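You operate a simulated robot arm through the tools that you are given. There is no shell and no other tool. Be economical: measure what you need, move in short steps, check, and stop when the job is done.

Carry out the task below with a simulated robot arm. There is one attempt and no reset: what you move stays moved.

TASK
Put the tea sachet marked "lemon" from the top of the wooden table in the orange bowl and the tea sachet labelled "berry" in the green cereal bowl.

It is judged by the outcome, as a careful person would: the job done as asked, and still so three seconds after it is handed in. It fails if anything else is knocked over, pushed out of place, dropped, spilled or broken.

THE ROBOT
A 7-joint arm with a two-finger parallel gripper, fixed in place. Base frame: the origin is at the foot of the arm, x ahead of it, y to its left, z up; the work surface is at about z = 0. Lengths are in mm, angles in rad, forces in N, time in s.
With the tool pointing down near the work surface it reaches from about 240 to 620 mm from the base axis. Its first joint turns from -1.152 to 1.152 rad. Payload 2.6 kg.
Tool frame: the origin (TCP) lies between the finger pads and is the grasp point; the fingertips stand 30 mm ahead of it; z points along the fingers, y is the line along which they close. The gripper opens to 94 mm. The fingers are 28 mm wide and 10 mm thick; the gripper's body (50 by 96 mm) begins 55 mm behind the TCP.
Orientation is told as [roll, pitch, yaw] about the base's x, y, z axes, in that order, counted from this pose: with the fingers straight down and closing along the base's y, the tool's x points along the base's -x, its y along +y and its z along -z.

THE INTERFACE
- The arm moves only by the tool step_arm. Its argument "deltas" is a list of rows, each an object of numbers (a shift or turn left out is 0, a gripper value left out holds the last): "x", "y", "z": the shift along the tool's x, y, z in m; "twist": the turn about the tool's z in rad; "claw": the gripper command, from -1 (fully open) to 1 (shut), values between in proportion. In form: [{"x": .., "y": .., "z": .., "twist": .., "claw": ..}, ...]. A call has 1 to 10 rows; each row is the pose to reach, as a shift and turn from the pose commanded when the call began, along the tool's axes at that moment. A row lasts 0.2 s, in which the tool goes at most 50 mm and 0.15 rad; a call with a longer step from one row to the next is refused whole, and so is a gripper value outside its range. A pose out of reach is approached as far as the arm can. The call stops where the force on the tool passes 40 N (or 10 N more than at its start, if that is more) or the arm is blocked; 0.2 s more then pass. The fingers move at their own pace (about 72 mm/s each) and stop on an object; they squeeze with about 21 N. The grip force told is the motor's: it shows also when the fingers shut on nothing. Time passes only in rows, and 0.2 s behind the last, so rows that repeat a pose let the fingers close. It gives the time, the measured TCP pose, the force on the tool (base axes), the opening and the grip force at its end, in the units of the frame above (readings bear some noise).
- Cameras (640 x 400 px; columns grow to the right, rows downward): "scene" is fixed at [39.3, 440.6, 552.4]; the picture's right is [-0.71, -0.71, 0.00], its down [-0.49, 0.49, -0.72] and it looks along [0.51, -0.51, -0.69] (base axes); focal length 351 px, centre (320, 200). "wrist" rides on the gripper at [-37, 0, -58] in the tool frame; the picture's right is [0.00, -1.00, 0.00], its down [0.97, 0.00, -0.24] and it looks along [0.24, 0.00, 0.97] (tool axes); focal length 218 px, centre (320, 200).
- get_image(camera): a new picture of that camera. No time passes.
- probe_pixels(camera, pixels): there is no depth. For up to 12 entries [column, row, z] of the newest picture of that camera ("zoom" is the newest enlarged one), the place [x, y] in the base frame at which the ray of that pixel passes the height z, good to about 2 mm. No time passes.
- enlarge(camera, box): a new picture of the part [left, top, right, bottom] of that camera's present view, enlarged. No time passes.
- close_job(): hands the job in; it is judged then, once.

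Work in short steps. Measure before you move; look again where a grasp or a placing could have gone wrong, and mend it. You have 60 turns and 20 pictures in all, the two below and enlarged ones among them. Open the gripper and draw the arm clear of the work before you hand the job in, unless the task says otherwise; then end with one line.

The tools are called by a JSON object that holds its "op" and its "data". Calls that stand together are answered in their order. step_arm: Moves the arm, as the interface text tells. Its arguments: {"type":"object","properties":{"deltas":{"type":"array","items":{"type":"object","properties":{"x":{"type":"number"},"y":{"type":"number"},"z":{"type":"number"},"twist":{"type":"number"},"claw":{"type":"number"}}}}},"required":["deltas"]} The other tools are called the same way: get_image (camera) takes a picture; probe_pixels (camera, pixels) gives the place at which the rays of pixels pass given heights; enlarge (camera, box) takes an enlarged picture of a part of a camera's view; close_job () hands the job in.

At the start:

```text
time_s: 0.0
tcp_pos: [320.7, 83.7, 275.4]
ee_rot: [0.002, -0.001, 0.001]
wrist_force: [-0.1, -0.8, 0.7]
width: 93.9
finger_force: 0.0
```

scene: 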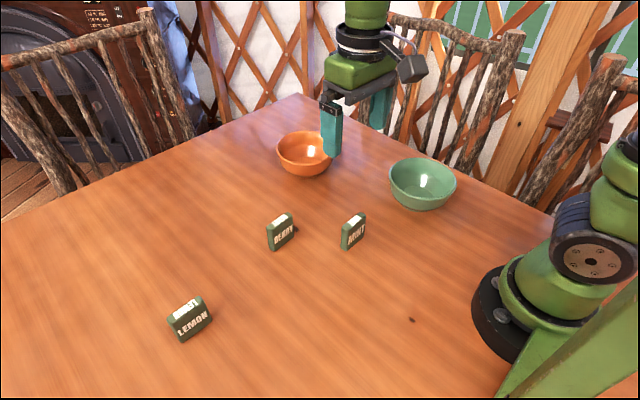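
wrist: 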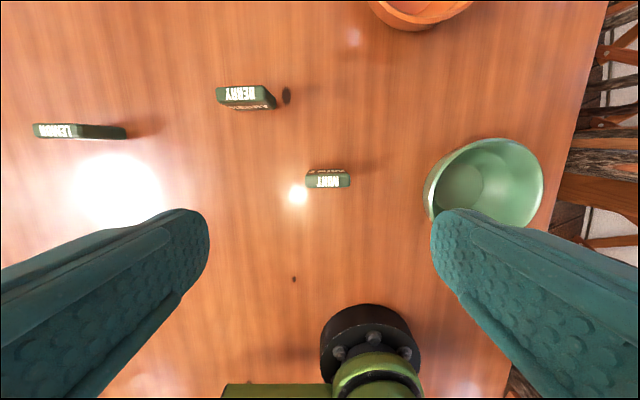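

The three sachets stand upright: lemon near scene (190,320), berry near (280,232), mint near (353,231). I enlarge them to measure edges.

{"op": "enlarge", "data": {"camera": "scene", "box": [150, 200, 390, 350]}}

{"op": "enlarge", "data": {"camera": "wrist", "box": [20, 60, 360, 272]}}

{"op": "probe_pixels", "data": {"camera": "scene", "pixels": [[277, 150, 50], [330, 150, 50], [303, 132, 50], [303, 176, 0], [390, 178, 50], [456, 178, 50], [422, 158, 50], [422, 210, 0]]}}

```text
2.67 times, centred on (270, 275) of scene
```

zoom: 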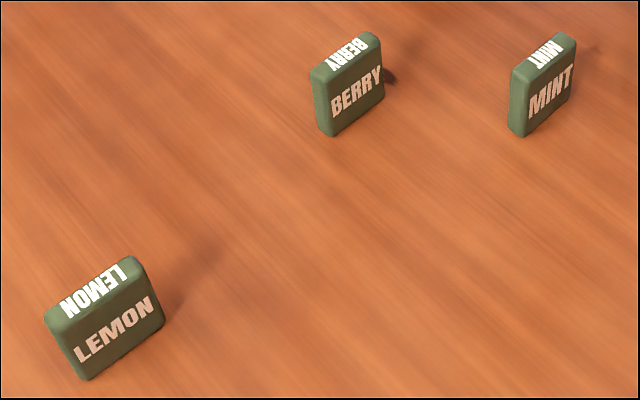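

```text
1.88 times, centred on (190, 166) of wrist
```

zoom: 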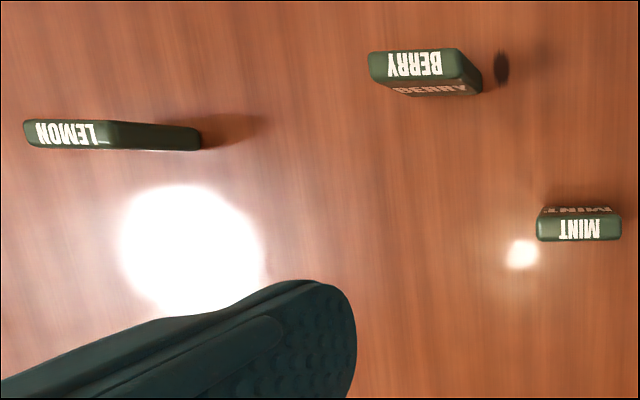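

```text
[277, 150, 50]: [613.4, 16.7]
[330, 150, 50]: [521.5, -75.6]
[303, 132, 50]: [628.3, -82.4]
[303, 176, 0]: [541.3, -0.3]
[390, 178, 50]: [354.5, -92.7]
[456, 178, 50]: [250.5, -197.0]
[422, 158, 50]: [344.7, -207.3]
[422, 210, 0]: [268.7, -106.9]
```

Triangulating the sachet tops and bottoms with both cameras.

{"op": "probe_pixels", "data": {"camera": "scene", "pixels": [[279.7, 221.4, 30], [279.7, 221.4, 45], [279.7, 221.4, 60], [185.6, 309.1, 30], [185.6, 309.1, 45], [185.6, 309.1, 60], [274.9, 251, 0], [293.6, 236.4, 0], [183, 342.5, 0], [211.1, 321.1, 0], [345.7, 251.4, 0], [363, 236, 0]]}}

{"op": "probe_pixels", "data": {"camera": "wrist", "pixels": [[239.5, 94.2, 30], [239.5, 94.2, 45], [239.5, 94.2, 60], [54.9, 130.9, 30], [54.9, 130.9, 45], [54.9, 130.9, 60], [425, 200, 50], [543, 180, 50], [490, 138, 50], [368, 0, 50], [474, 0, 50], [327, 184, 45]]}}

```text
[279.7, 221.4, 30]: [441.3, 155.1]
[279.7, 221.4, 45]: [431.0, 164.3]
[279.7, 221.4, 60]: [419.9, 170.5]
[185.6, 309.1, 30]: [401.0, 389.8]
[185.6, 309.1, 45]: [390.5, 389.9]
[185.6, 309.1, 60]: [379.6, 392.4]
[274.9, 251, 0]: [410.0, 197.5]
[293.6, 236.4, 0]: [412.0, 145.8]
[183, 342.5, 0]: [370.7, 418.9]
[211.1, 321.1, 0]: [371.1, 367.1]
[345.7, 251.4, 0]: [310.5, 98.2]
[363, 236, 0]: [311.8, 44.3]
```

```text
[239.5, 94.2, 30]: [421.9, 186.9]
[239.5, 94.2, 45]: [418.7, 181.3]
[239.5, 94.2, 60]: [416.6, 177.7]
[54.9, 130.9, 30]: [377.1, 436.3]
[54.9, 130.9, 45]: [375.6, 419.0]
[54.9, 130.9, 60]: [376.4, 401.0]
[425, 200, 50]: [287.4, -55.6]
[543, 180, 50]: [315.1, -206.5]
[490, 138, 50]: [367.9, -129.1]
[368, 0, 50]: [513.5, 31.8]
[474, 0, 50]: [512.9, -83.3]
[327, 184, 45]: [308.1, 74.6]
```

Tops meet at z≈66: lemon centre ≈(378,393), berry ≈(417,173), each ~52 wide along y and ~18 thick along x. I go above the lemon and turn the fingers to close along x.

{"op": "step_arm", "data": {"deltas": [{"x": -0.006, "y": 0.031, "twist": -0.15, "claw": -1}, {"x": -0.012, "y": 0.062, "twist": -0.3}, {"x": -0.018, "y": 0.093, "twist": -0.45}, {"x": -0.024, "y": 0.124, "twist": -0.6}, {"x": -0.03, "y": 0.155, "twist": -0.75}, {"x": -0.036, "y": 0.186, "twist": -0.9}, {"x": -0.042, "y": 0.217, "twist": -1.05}, {"x": -0.048, "y": 0.248, "twist": -1.2}, {"x": -0.053, "y": 0.279, "twist": -1.35}, {"x": -0.057, "y": 0.309, "twist": -1.5}]}}

```text
time_s: 2.2
tcp_pos: [378.8, 395.4, 276.0]
ee_rot: [0.0, 0.001, 1.502]
wrist_force: [0.5, -0.3, -0.1]
width: 94.1
finger_force: 0.0
```

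Pose is good; I finish the turn, descend to z≈160 and look.

{"op": "step_arm", "data": {"deltas": [{"z": 0.04, "twist": -0.069}, {"z": 0.08, "twist": -0.069}, {"z": 0.116, "twist": -0.069}]}}

{"op": "get_image", "data": {"camera": "wrist"}}

```text
time_s: 3.0
tcp_pos: [378.4, 393.8, 158.9]
ee_rot: [0.001, 0.0, 1.567]
wrist_force: [-0.6, -0.1, 0.3]
width: 94.0
finger_force: 0.0
```

```text
15 pictures are left
```

wrist: 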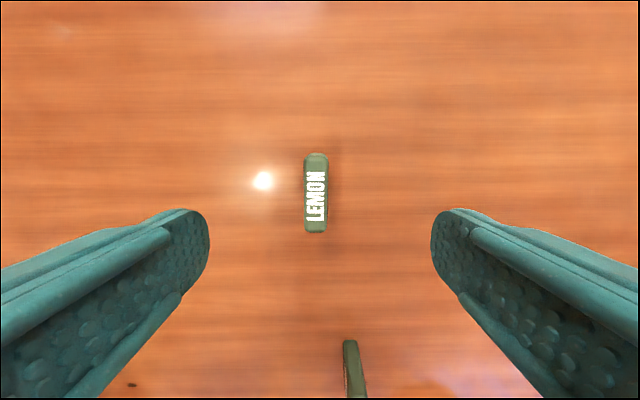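

The lemon is centred between the fingers at (316,193); probing its top at z=66.

{"op": "probe_pixels", "data": {"camera": "wrist", "pixels": [[316, 193, 66], [316, 153, 66], [316, 233, 66], [304, 193, 66], [328, 193, 66]]}}

```text
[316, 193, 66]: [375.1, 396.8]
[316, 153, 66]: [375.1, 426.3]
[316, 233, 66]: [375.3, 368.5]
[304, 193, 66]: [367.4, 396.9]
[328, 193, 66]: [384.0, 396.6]
```

Centre is (375.5,397), 17 mm thick. Correct by 3 mm each way, descend to z≈55, and close.

{"op": "step_arm", "data": {"deltas": [{"x": -0.003, "y": 0.003, "z": 0.04}, {"x": -0.003, "y": 0.003, "z": 0.08}, {"x": -0.003, "y": 0.003, "z": 0.104}, {"x": -0.003, "y": 0.003, "z": 0.104, "claw": 1}, {"x": -0.003, "y": 0.003, "z": 0.104}, {"x": -0.003, "y": 0.003, "z": 0.104}, {"x": -0.003, "y": 0.003, "z": 0.104}, {"x": -0.003, "y": 0.003, "z": 0.104}]}}

```text
time_s: 4.8
tcp_pos: [374.9, 396.2, 55.1]
ee_rot: [0.0, 0.0, 1.568]
wrist_force: [0.2, 0.5, 0.5]
width: 21.3
finger_force: 21.2
```

Gripped at 21 mm. Lift straight up and look at the scene, with the bowls now unobstructed.

{"op": "step_arm", "data": {"deltas": [{"z": -0.03}, {"z": -0.07}, {"z": -0.11}, {"z": -0.15}]}}

{"op": "get_image", "data": {"camera": "scene"}}

{"op": "enlarge", "data": {"camera": "scene", "box": [260, 100, 468, 230]}}

```text
time_s: 5.8
tcp_pos: [375.6, 398.0, 205.2]
ee_rot: [0.001, 0.0, 1.57]
wrist_force: [0.2, -0.4, -0.3]
width: 21.4
finger_force: 21.2
```

```text
14 pictures are left
```

scene: 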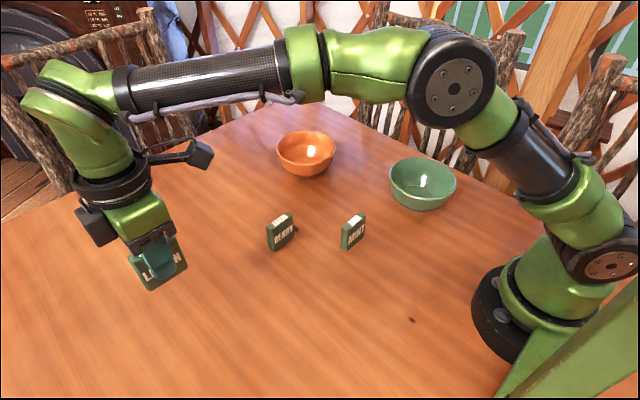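

```text
3.08 times, centred on (364, 165) of scene
```

zoom: 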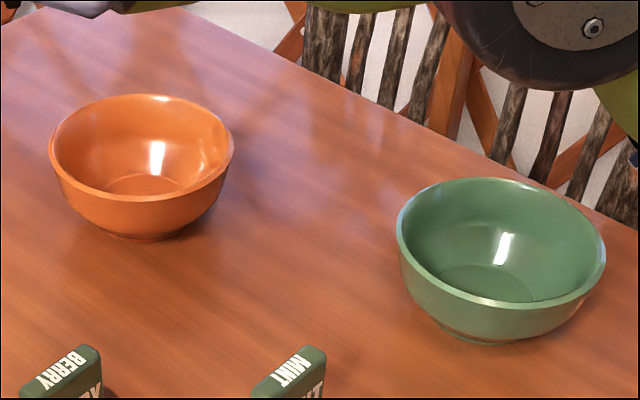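

Probing rim extremes and the inside floor centres of both bowls.

{"op": "probe_pixels", "data": {"camera": "zoom", "pixels": [[48, 148, 50], [234, 148, 50], [141, 94, 50], [141, 202, 50], [396, 242, 50], [606, 242, 50], [500, 177, 50], [500, 308, 50], [143, 183, 5], [488, 283, 5], [143, 240, 0], [488, 343, 0]]}}

```text
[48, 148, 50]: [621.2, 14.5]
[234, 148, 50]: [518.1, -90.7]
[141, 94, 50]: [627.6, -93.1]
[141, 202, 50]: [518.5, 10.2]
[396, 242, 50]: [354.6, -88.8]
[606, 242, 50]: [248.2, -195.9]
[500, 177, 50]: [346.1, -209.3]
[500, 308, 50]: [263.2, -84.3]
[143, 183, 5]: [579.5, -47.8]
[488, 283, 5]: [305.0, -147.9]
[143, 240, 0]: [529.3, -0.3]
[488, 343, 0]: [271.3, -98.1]
```

Orange bowl centre ≈(572,-42), green ≈(304,-148), both ~148 mm across. Carry the lemon over the orange bowl at height.

{"op": "step_arm", "data": {"deltas": [{"x": 0.022, "y": -0.01}, {"x": 0.066, "y": -0.03}, {"x": 0.11, "y": -0.05}, {"x": 0.154, "y": -0.07}, {"x": 0.198, "y": -0.09}, {"x": 0.242, "y": -0.11}, {"x": 0.286, "y": -0.13}, {"x": 0.33, "y": -0.15}, {"x": 0.374, "y": -0.17}, {"x": 0.41, "y": -0.185}]}}

{"op": "step_arm", "data": {"deltas": [{"x": 0.015, "y": -0.006}, {"x": 0.03, "y": -0.012}]}}

{"op": "get_image", "data": {"camera": "scene"}}

{"op": "get_image", "data": {"camera": "wrist"}}

```text
time_s: 8.0
tcp_pos: [559.2, -13.2, 205.7]
ee_rot: [0.001, 0.0, 1.569]
wrist_force: [0.2, -0.6, 0.3]
width: 21.7
finger_force: 20.9
```

```text
time_s: 8.6
tcp_pos: [570.3, -44.7, 206.0]
ee_rot: [-0.001, -0.001, 1.569]
wrist_force: [-0.3, -0.1, -0.1]
width: 21.2
finger_force: 20.9
```

```text
12 pictures are left
```

scene: 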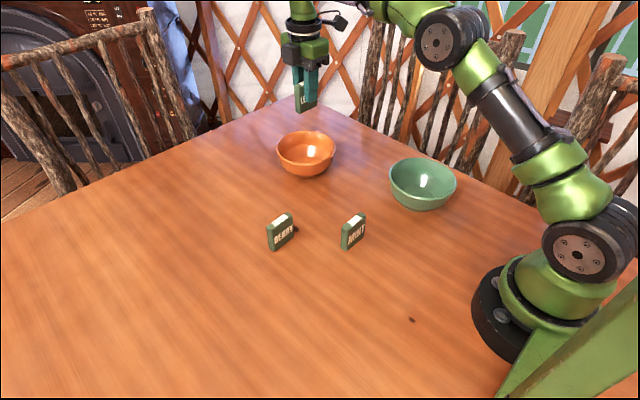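

```text
11 pictures are left
```

wrist: 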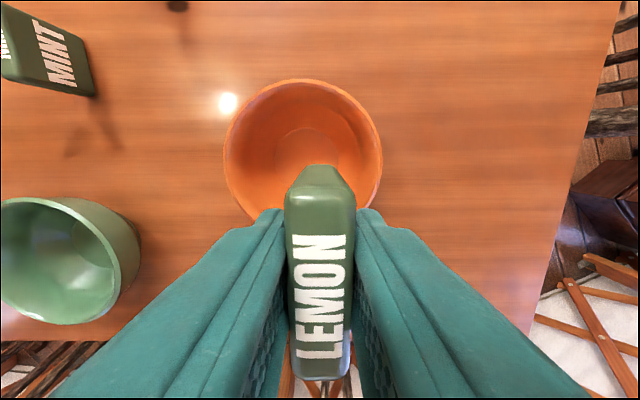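

Check the bowl centre from the wrist view: rim columns 223–382, top row 79, floor about (310,158).

{"op": "probe_pixels", "data": {"camera": "wrist", "pixels": [[223, 150, 55], [382, 150, 55], [303, 79, 55], [223, 150, 45], [382, 150, 45], [303, 79, 45], [272, 152, 5], [367, 152, 5], [310, 127, 5]]}}

```text
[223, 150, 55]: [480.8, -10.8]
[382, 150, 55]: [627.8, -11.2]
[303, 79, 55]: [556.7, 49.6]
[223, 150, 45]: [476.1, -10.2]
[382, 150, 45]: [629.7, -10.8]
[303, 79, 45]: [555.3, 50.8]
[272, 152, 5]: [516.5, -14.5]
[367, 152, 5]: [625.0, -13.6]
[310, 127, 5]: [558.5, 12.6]
```

Both views agree with rim z≈70 and orange centre ≈(556,-26). I shift there and lower the sachet to just above the floor.

{"op": "step_arm", "data": {"deltas": [{"x": -0.018, "y": 0.014}, {"x": -0.018, "y": 0.014, "z": 0.04}, {"x": -0.018, "y": 0.014, "z": 0.075}, {"x": -0.018, "y": 0.014, "z": 0.105}, {"x": -0.018, "y": 0.014, "z": 0.12}, {"x": -0.018, "y": 0.014, "z": 0.13}]}}

{"op": "enlarge", "data": {"camera": "scene", "box": [240, 60, 400, 160]}}

```text
time_s: 10.0
tcp_pos: [557.0, -26.4, 74.9]
ee_rot: [0.0, -0.001, 1.57]
wrist_force: [0.6, 0.7, -0.5]
width: 21.3
finger_force: 21.0
```

```text
4.00 times, centred on (320, 110) of scene
```

zoom: 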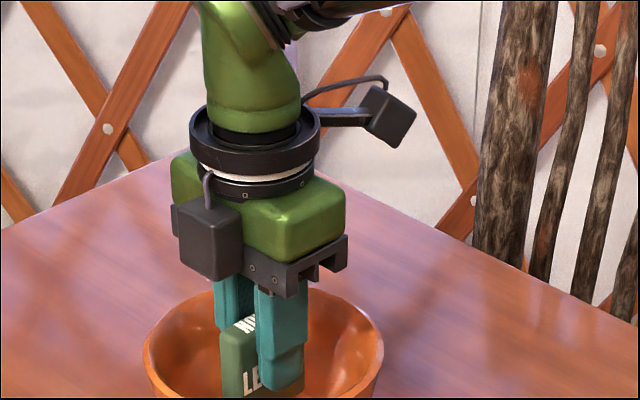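

Well centred with no contact. Lower gently a further 8 mm in small steps.

{"op": "step_arm", "data": {"deltas": [{"z": 0.003}, {"z": 0.006}, {"z": 0.008}]}}

```text
time_s: 10.8
tcp_pos: [557.9, -25.8, 67.0]
ee_rot: [0.0, 0.001, 1.57]
wrist_force: [0.1, -0.2, -0.4]
width: 21.6
finger_force: 21.4
```

Sachet bottom is ~12 mm up, nearly on the floor. Open partly (≈42 mm), then lift straight out.

{"op": "step_arm", "data": {"deltas": [{"z": 0.002, "claw": 0.1}, {"z": 0.002, "claw": 0.1}, {"z": 0.002, "claw": 0.1}, {"z": -0.02}, {"z": -0.06}, {"z": -0.1}, {"z": -0.14}]}}

{"op": "enlarge", "data": {"camera": "scene", "box": [240, 100, 480, 250]}}

```text
time_s: 12.4
tcp_pos: [557.0, -25.3, 207.6]
ee_rot: [0.0, 0.0, 1.569]
wrist_force: [0.2, -0.3, 0.9]
width: 42.3
finger_force: 0.0
```

```text
2.67 times, centred on (360, 175) of scene
```

zoom: 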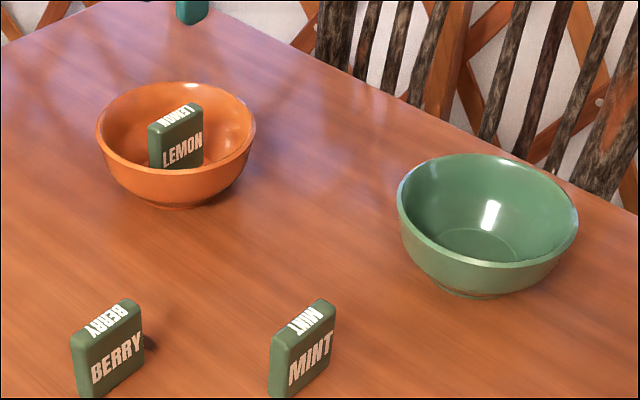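

Lemon stands in the orange bowl. Now above the berry, opening wide and descending to z≈160.

{"op": "step_arm", "data": {"deltas": [{"x": -0.033, "y": 0.023, "claw": -1}, {"x": -0.066, "y": 0.046}, {"x": -0.1, "y": 0.07}, {"x": -0.133, "y": 0.094}, {"x": -0.166, "y": 0.117}, {"x": -0.199, "y": 0.14}, {"x": -0.199, "y": 0.14, "z": 0.025}, {"x": -0.199, "y": 0.14, "z": 0.048}]}}

{"op": "get_image", "data": {"camera": "wrist"}}

```text
time_s: 14.2
tcp_pos: [416.9, 171.2, 159.5]
ee_rot: [0.0, 0.001, 1.569]
wrist_force: [0.3, 0.0, -0.6]
width: 94.1
finger_force: 0.0
```

```text
8 pictures are left
```

wrist: 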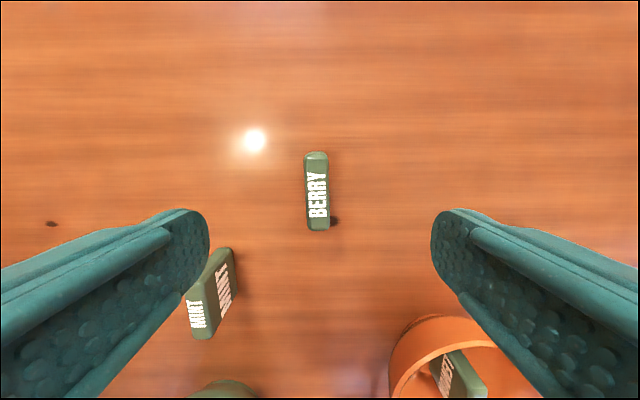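

Berry is centred at (317,191), i.e. about (414.5,175); mint is well clear of the fingers. Correct, descend, close.

{"op": "step_arm", "data": {"deltas": [{"x": -0.0035, "y": 0.0025, "z": 0.04}, {"x": -0.0035, "y": 0.0025, "z": 0.08}, {"x": -0.0035, "y": 0.0025, "z": 0.104}, {"x": -0.0035, "y": 0.0025, "z": 0.104, "claw": 1}, {"x": -0.0035, "y": 0.0025, "z": 0.104}, {"x": -0.0035, "y": 0.0025, "z": 0.104}, {"x": -0.0035, "y": 0.0025, "z": 0.104}, {"x": -0.0035, "y": 0.0025, "z": 0.104}]}}

{"op": "step_arm", "data": {"deltas": [{"z": -0.03}, {"z": -0.07}, {"z": -0.11}, {"z": -0.15}]}}

```text
time_s: 16.0
tcp_pos: [417.0, 176.8, 54.8]
ee_rot: [0.0, -0.001, 1.57]
wrist_force: [-0.2, 0.6, -0.6]
width: 21.6
finger_force: 20.9
```

```text
time_s: 17.0
tcp_pos: [416.9, 176.2, 207.7]
ee_rot: [0.003, 0.0, 1.567]
wrist_force: [-0.5, -0.1, -0.5]
width: 21.4
finger_force: 21.5
```

Gripped and lifted. Carry to above the green bowl ≈(290,-134) and check with the wrist camera.

{"op": "step_arm", "data": {"deltas": [{"x": 0.03, "y": 0.012}, {"x": 0.065, "y": 0.026}, {"x": 0.1, "y": 0.041}, {"x": 0.135, "y": 0.055}, {"x": 0.17, "y": 0.07}, {"x": 0.205, "y": 0.084}, {"x": 0.24, "y": 0.098}, {"x": 0.275, "y": 0.112}, {"x": 0.295, "y": 0.12}, {"x": 0.31, "y": 0.126}]}}

{"op": "get_image", "data": {"camera": "wrist"}}

```text
time_s: 19.2
tcp_pos: [288.1, -134.2, 205.9]
ee_rot: [0.0, 0.001, 1.572]
wrist_force: [-0.1, -0.1, -0.2]
width: 21.4
finger_force: 21.3
```

```text
7 pictures are left
```

wrist: 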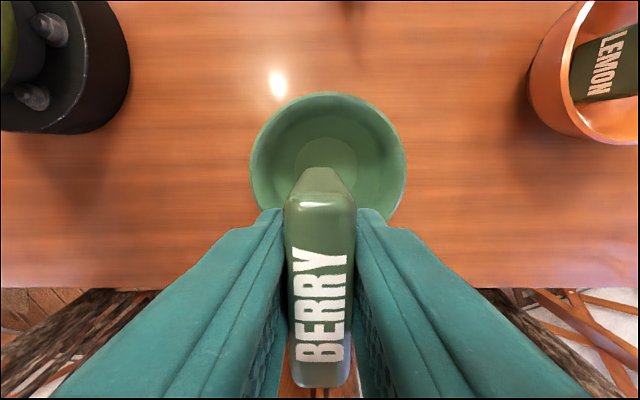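

{"op": "probe_pixels", "data": {"camera": "wrist", "pixels": [[249, 168, 70], [408, 168, 70], [328, 92, 70], [295, 165, 8], [358, 165, 8], [327, 138, 8]]}}

```text
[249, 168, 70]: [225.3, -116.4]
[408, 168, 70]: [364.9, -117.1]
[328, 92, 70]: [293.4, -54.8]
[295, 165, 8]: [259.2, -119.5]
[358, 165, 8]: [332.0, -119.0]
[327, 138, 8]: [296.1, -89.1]
```

Wrist view puts the green bowl's centre at ≈(295,-125). Shift there and lower.

{"op": "step_arm", "data": {"deltas": [{"x": -0.009, "y": -0.007}, {"x": -0.009, "y": -0.007, "z": 0.04}, {"x": -0.009, "y": -0.007, "z": 0.075}, {"x": -0.009, "y": -0.007, "z": 0.105}, {"x": -0.009, "y": -0.007, "z": 0.12}, {"x": -0.009, "y": -0.007, "z": 0.13}, {"x": -0.009, "y": -0.007, "z": 0.134}, {"x": -0.009, "y": -0.007, "z": 0.138}]}}

{"op": "enlarge", "data": {"camera": "scene", "box": [340, 100, 500, 230]}}

```text
time_s: 21.0
tcp_pos: [294.8, -124.3, 67.7]
ee_rot: [-0.001, -0.001, 1.568]
wrist_force: [-0.3, -0.5, 0.0]
width: 21.5
finger_force: 21.2
```

```text
3.08 times, centred on (420, 165) of scene
```

zoom: 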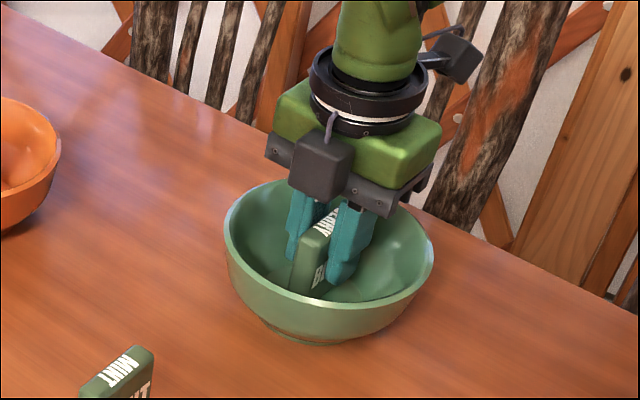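

Centred in the bowl with no contact force; release partly and lift clear.

{"op": "step_arm", "data": {"deltas": [{"z": 0.002, "claw": 0.1}, {"z": 0.002, "claw": 0.1}, {"z": 0.002, "claw": 0.1}, {"z": -0.02}, {"z": -0.06}, {"z": -0.1}, {"z": -0.15}, {"z": -0.2, "claw": -1}, {"z": -0.2}]}}

{"op": "get_image", "data": {"camera": "scene"}}

```text
time_s: 23.0
tcp_pos: [294.5, -124.1, 268.6]
ee_rot: [0.0, 0.001, 1.57]
wrist_force: [0.1, 0.1, -0.3]
width: 94.0
finger_force: 0.0
```

```text
5 pictures are left
```

scene: 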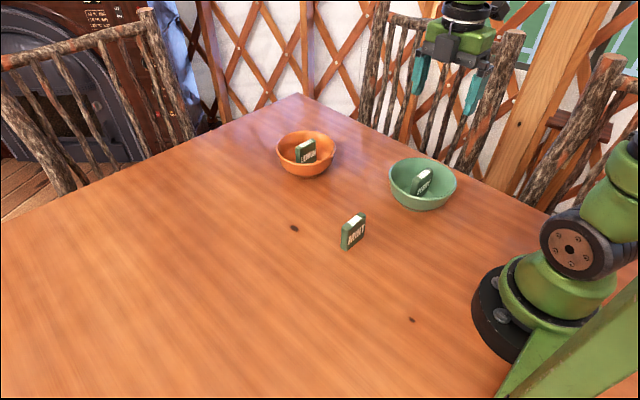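

Lemon shows in the orange bowl at (305,151) and berry in the green bowl at (422,182); mint hasn't moved, and the arm is clear. Handing in.

{"op": "close_job", "data": {}}

```text
The job is handed in.
```

The lemon sachet is in the orange bowl and the berry sachet is in the green bowl; nothing else was moved, and the job is handed in.
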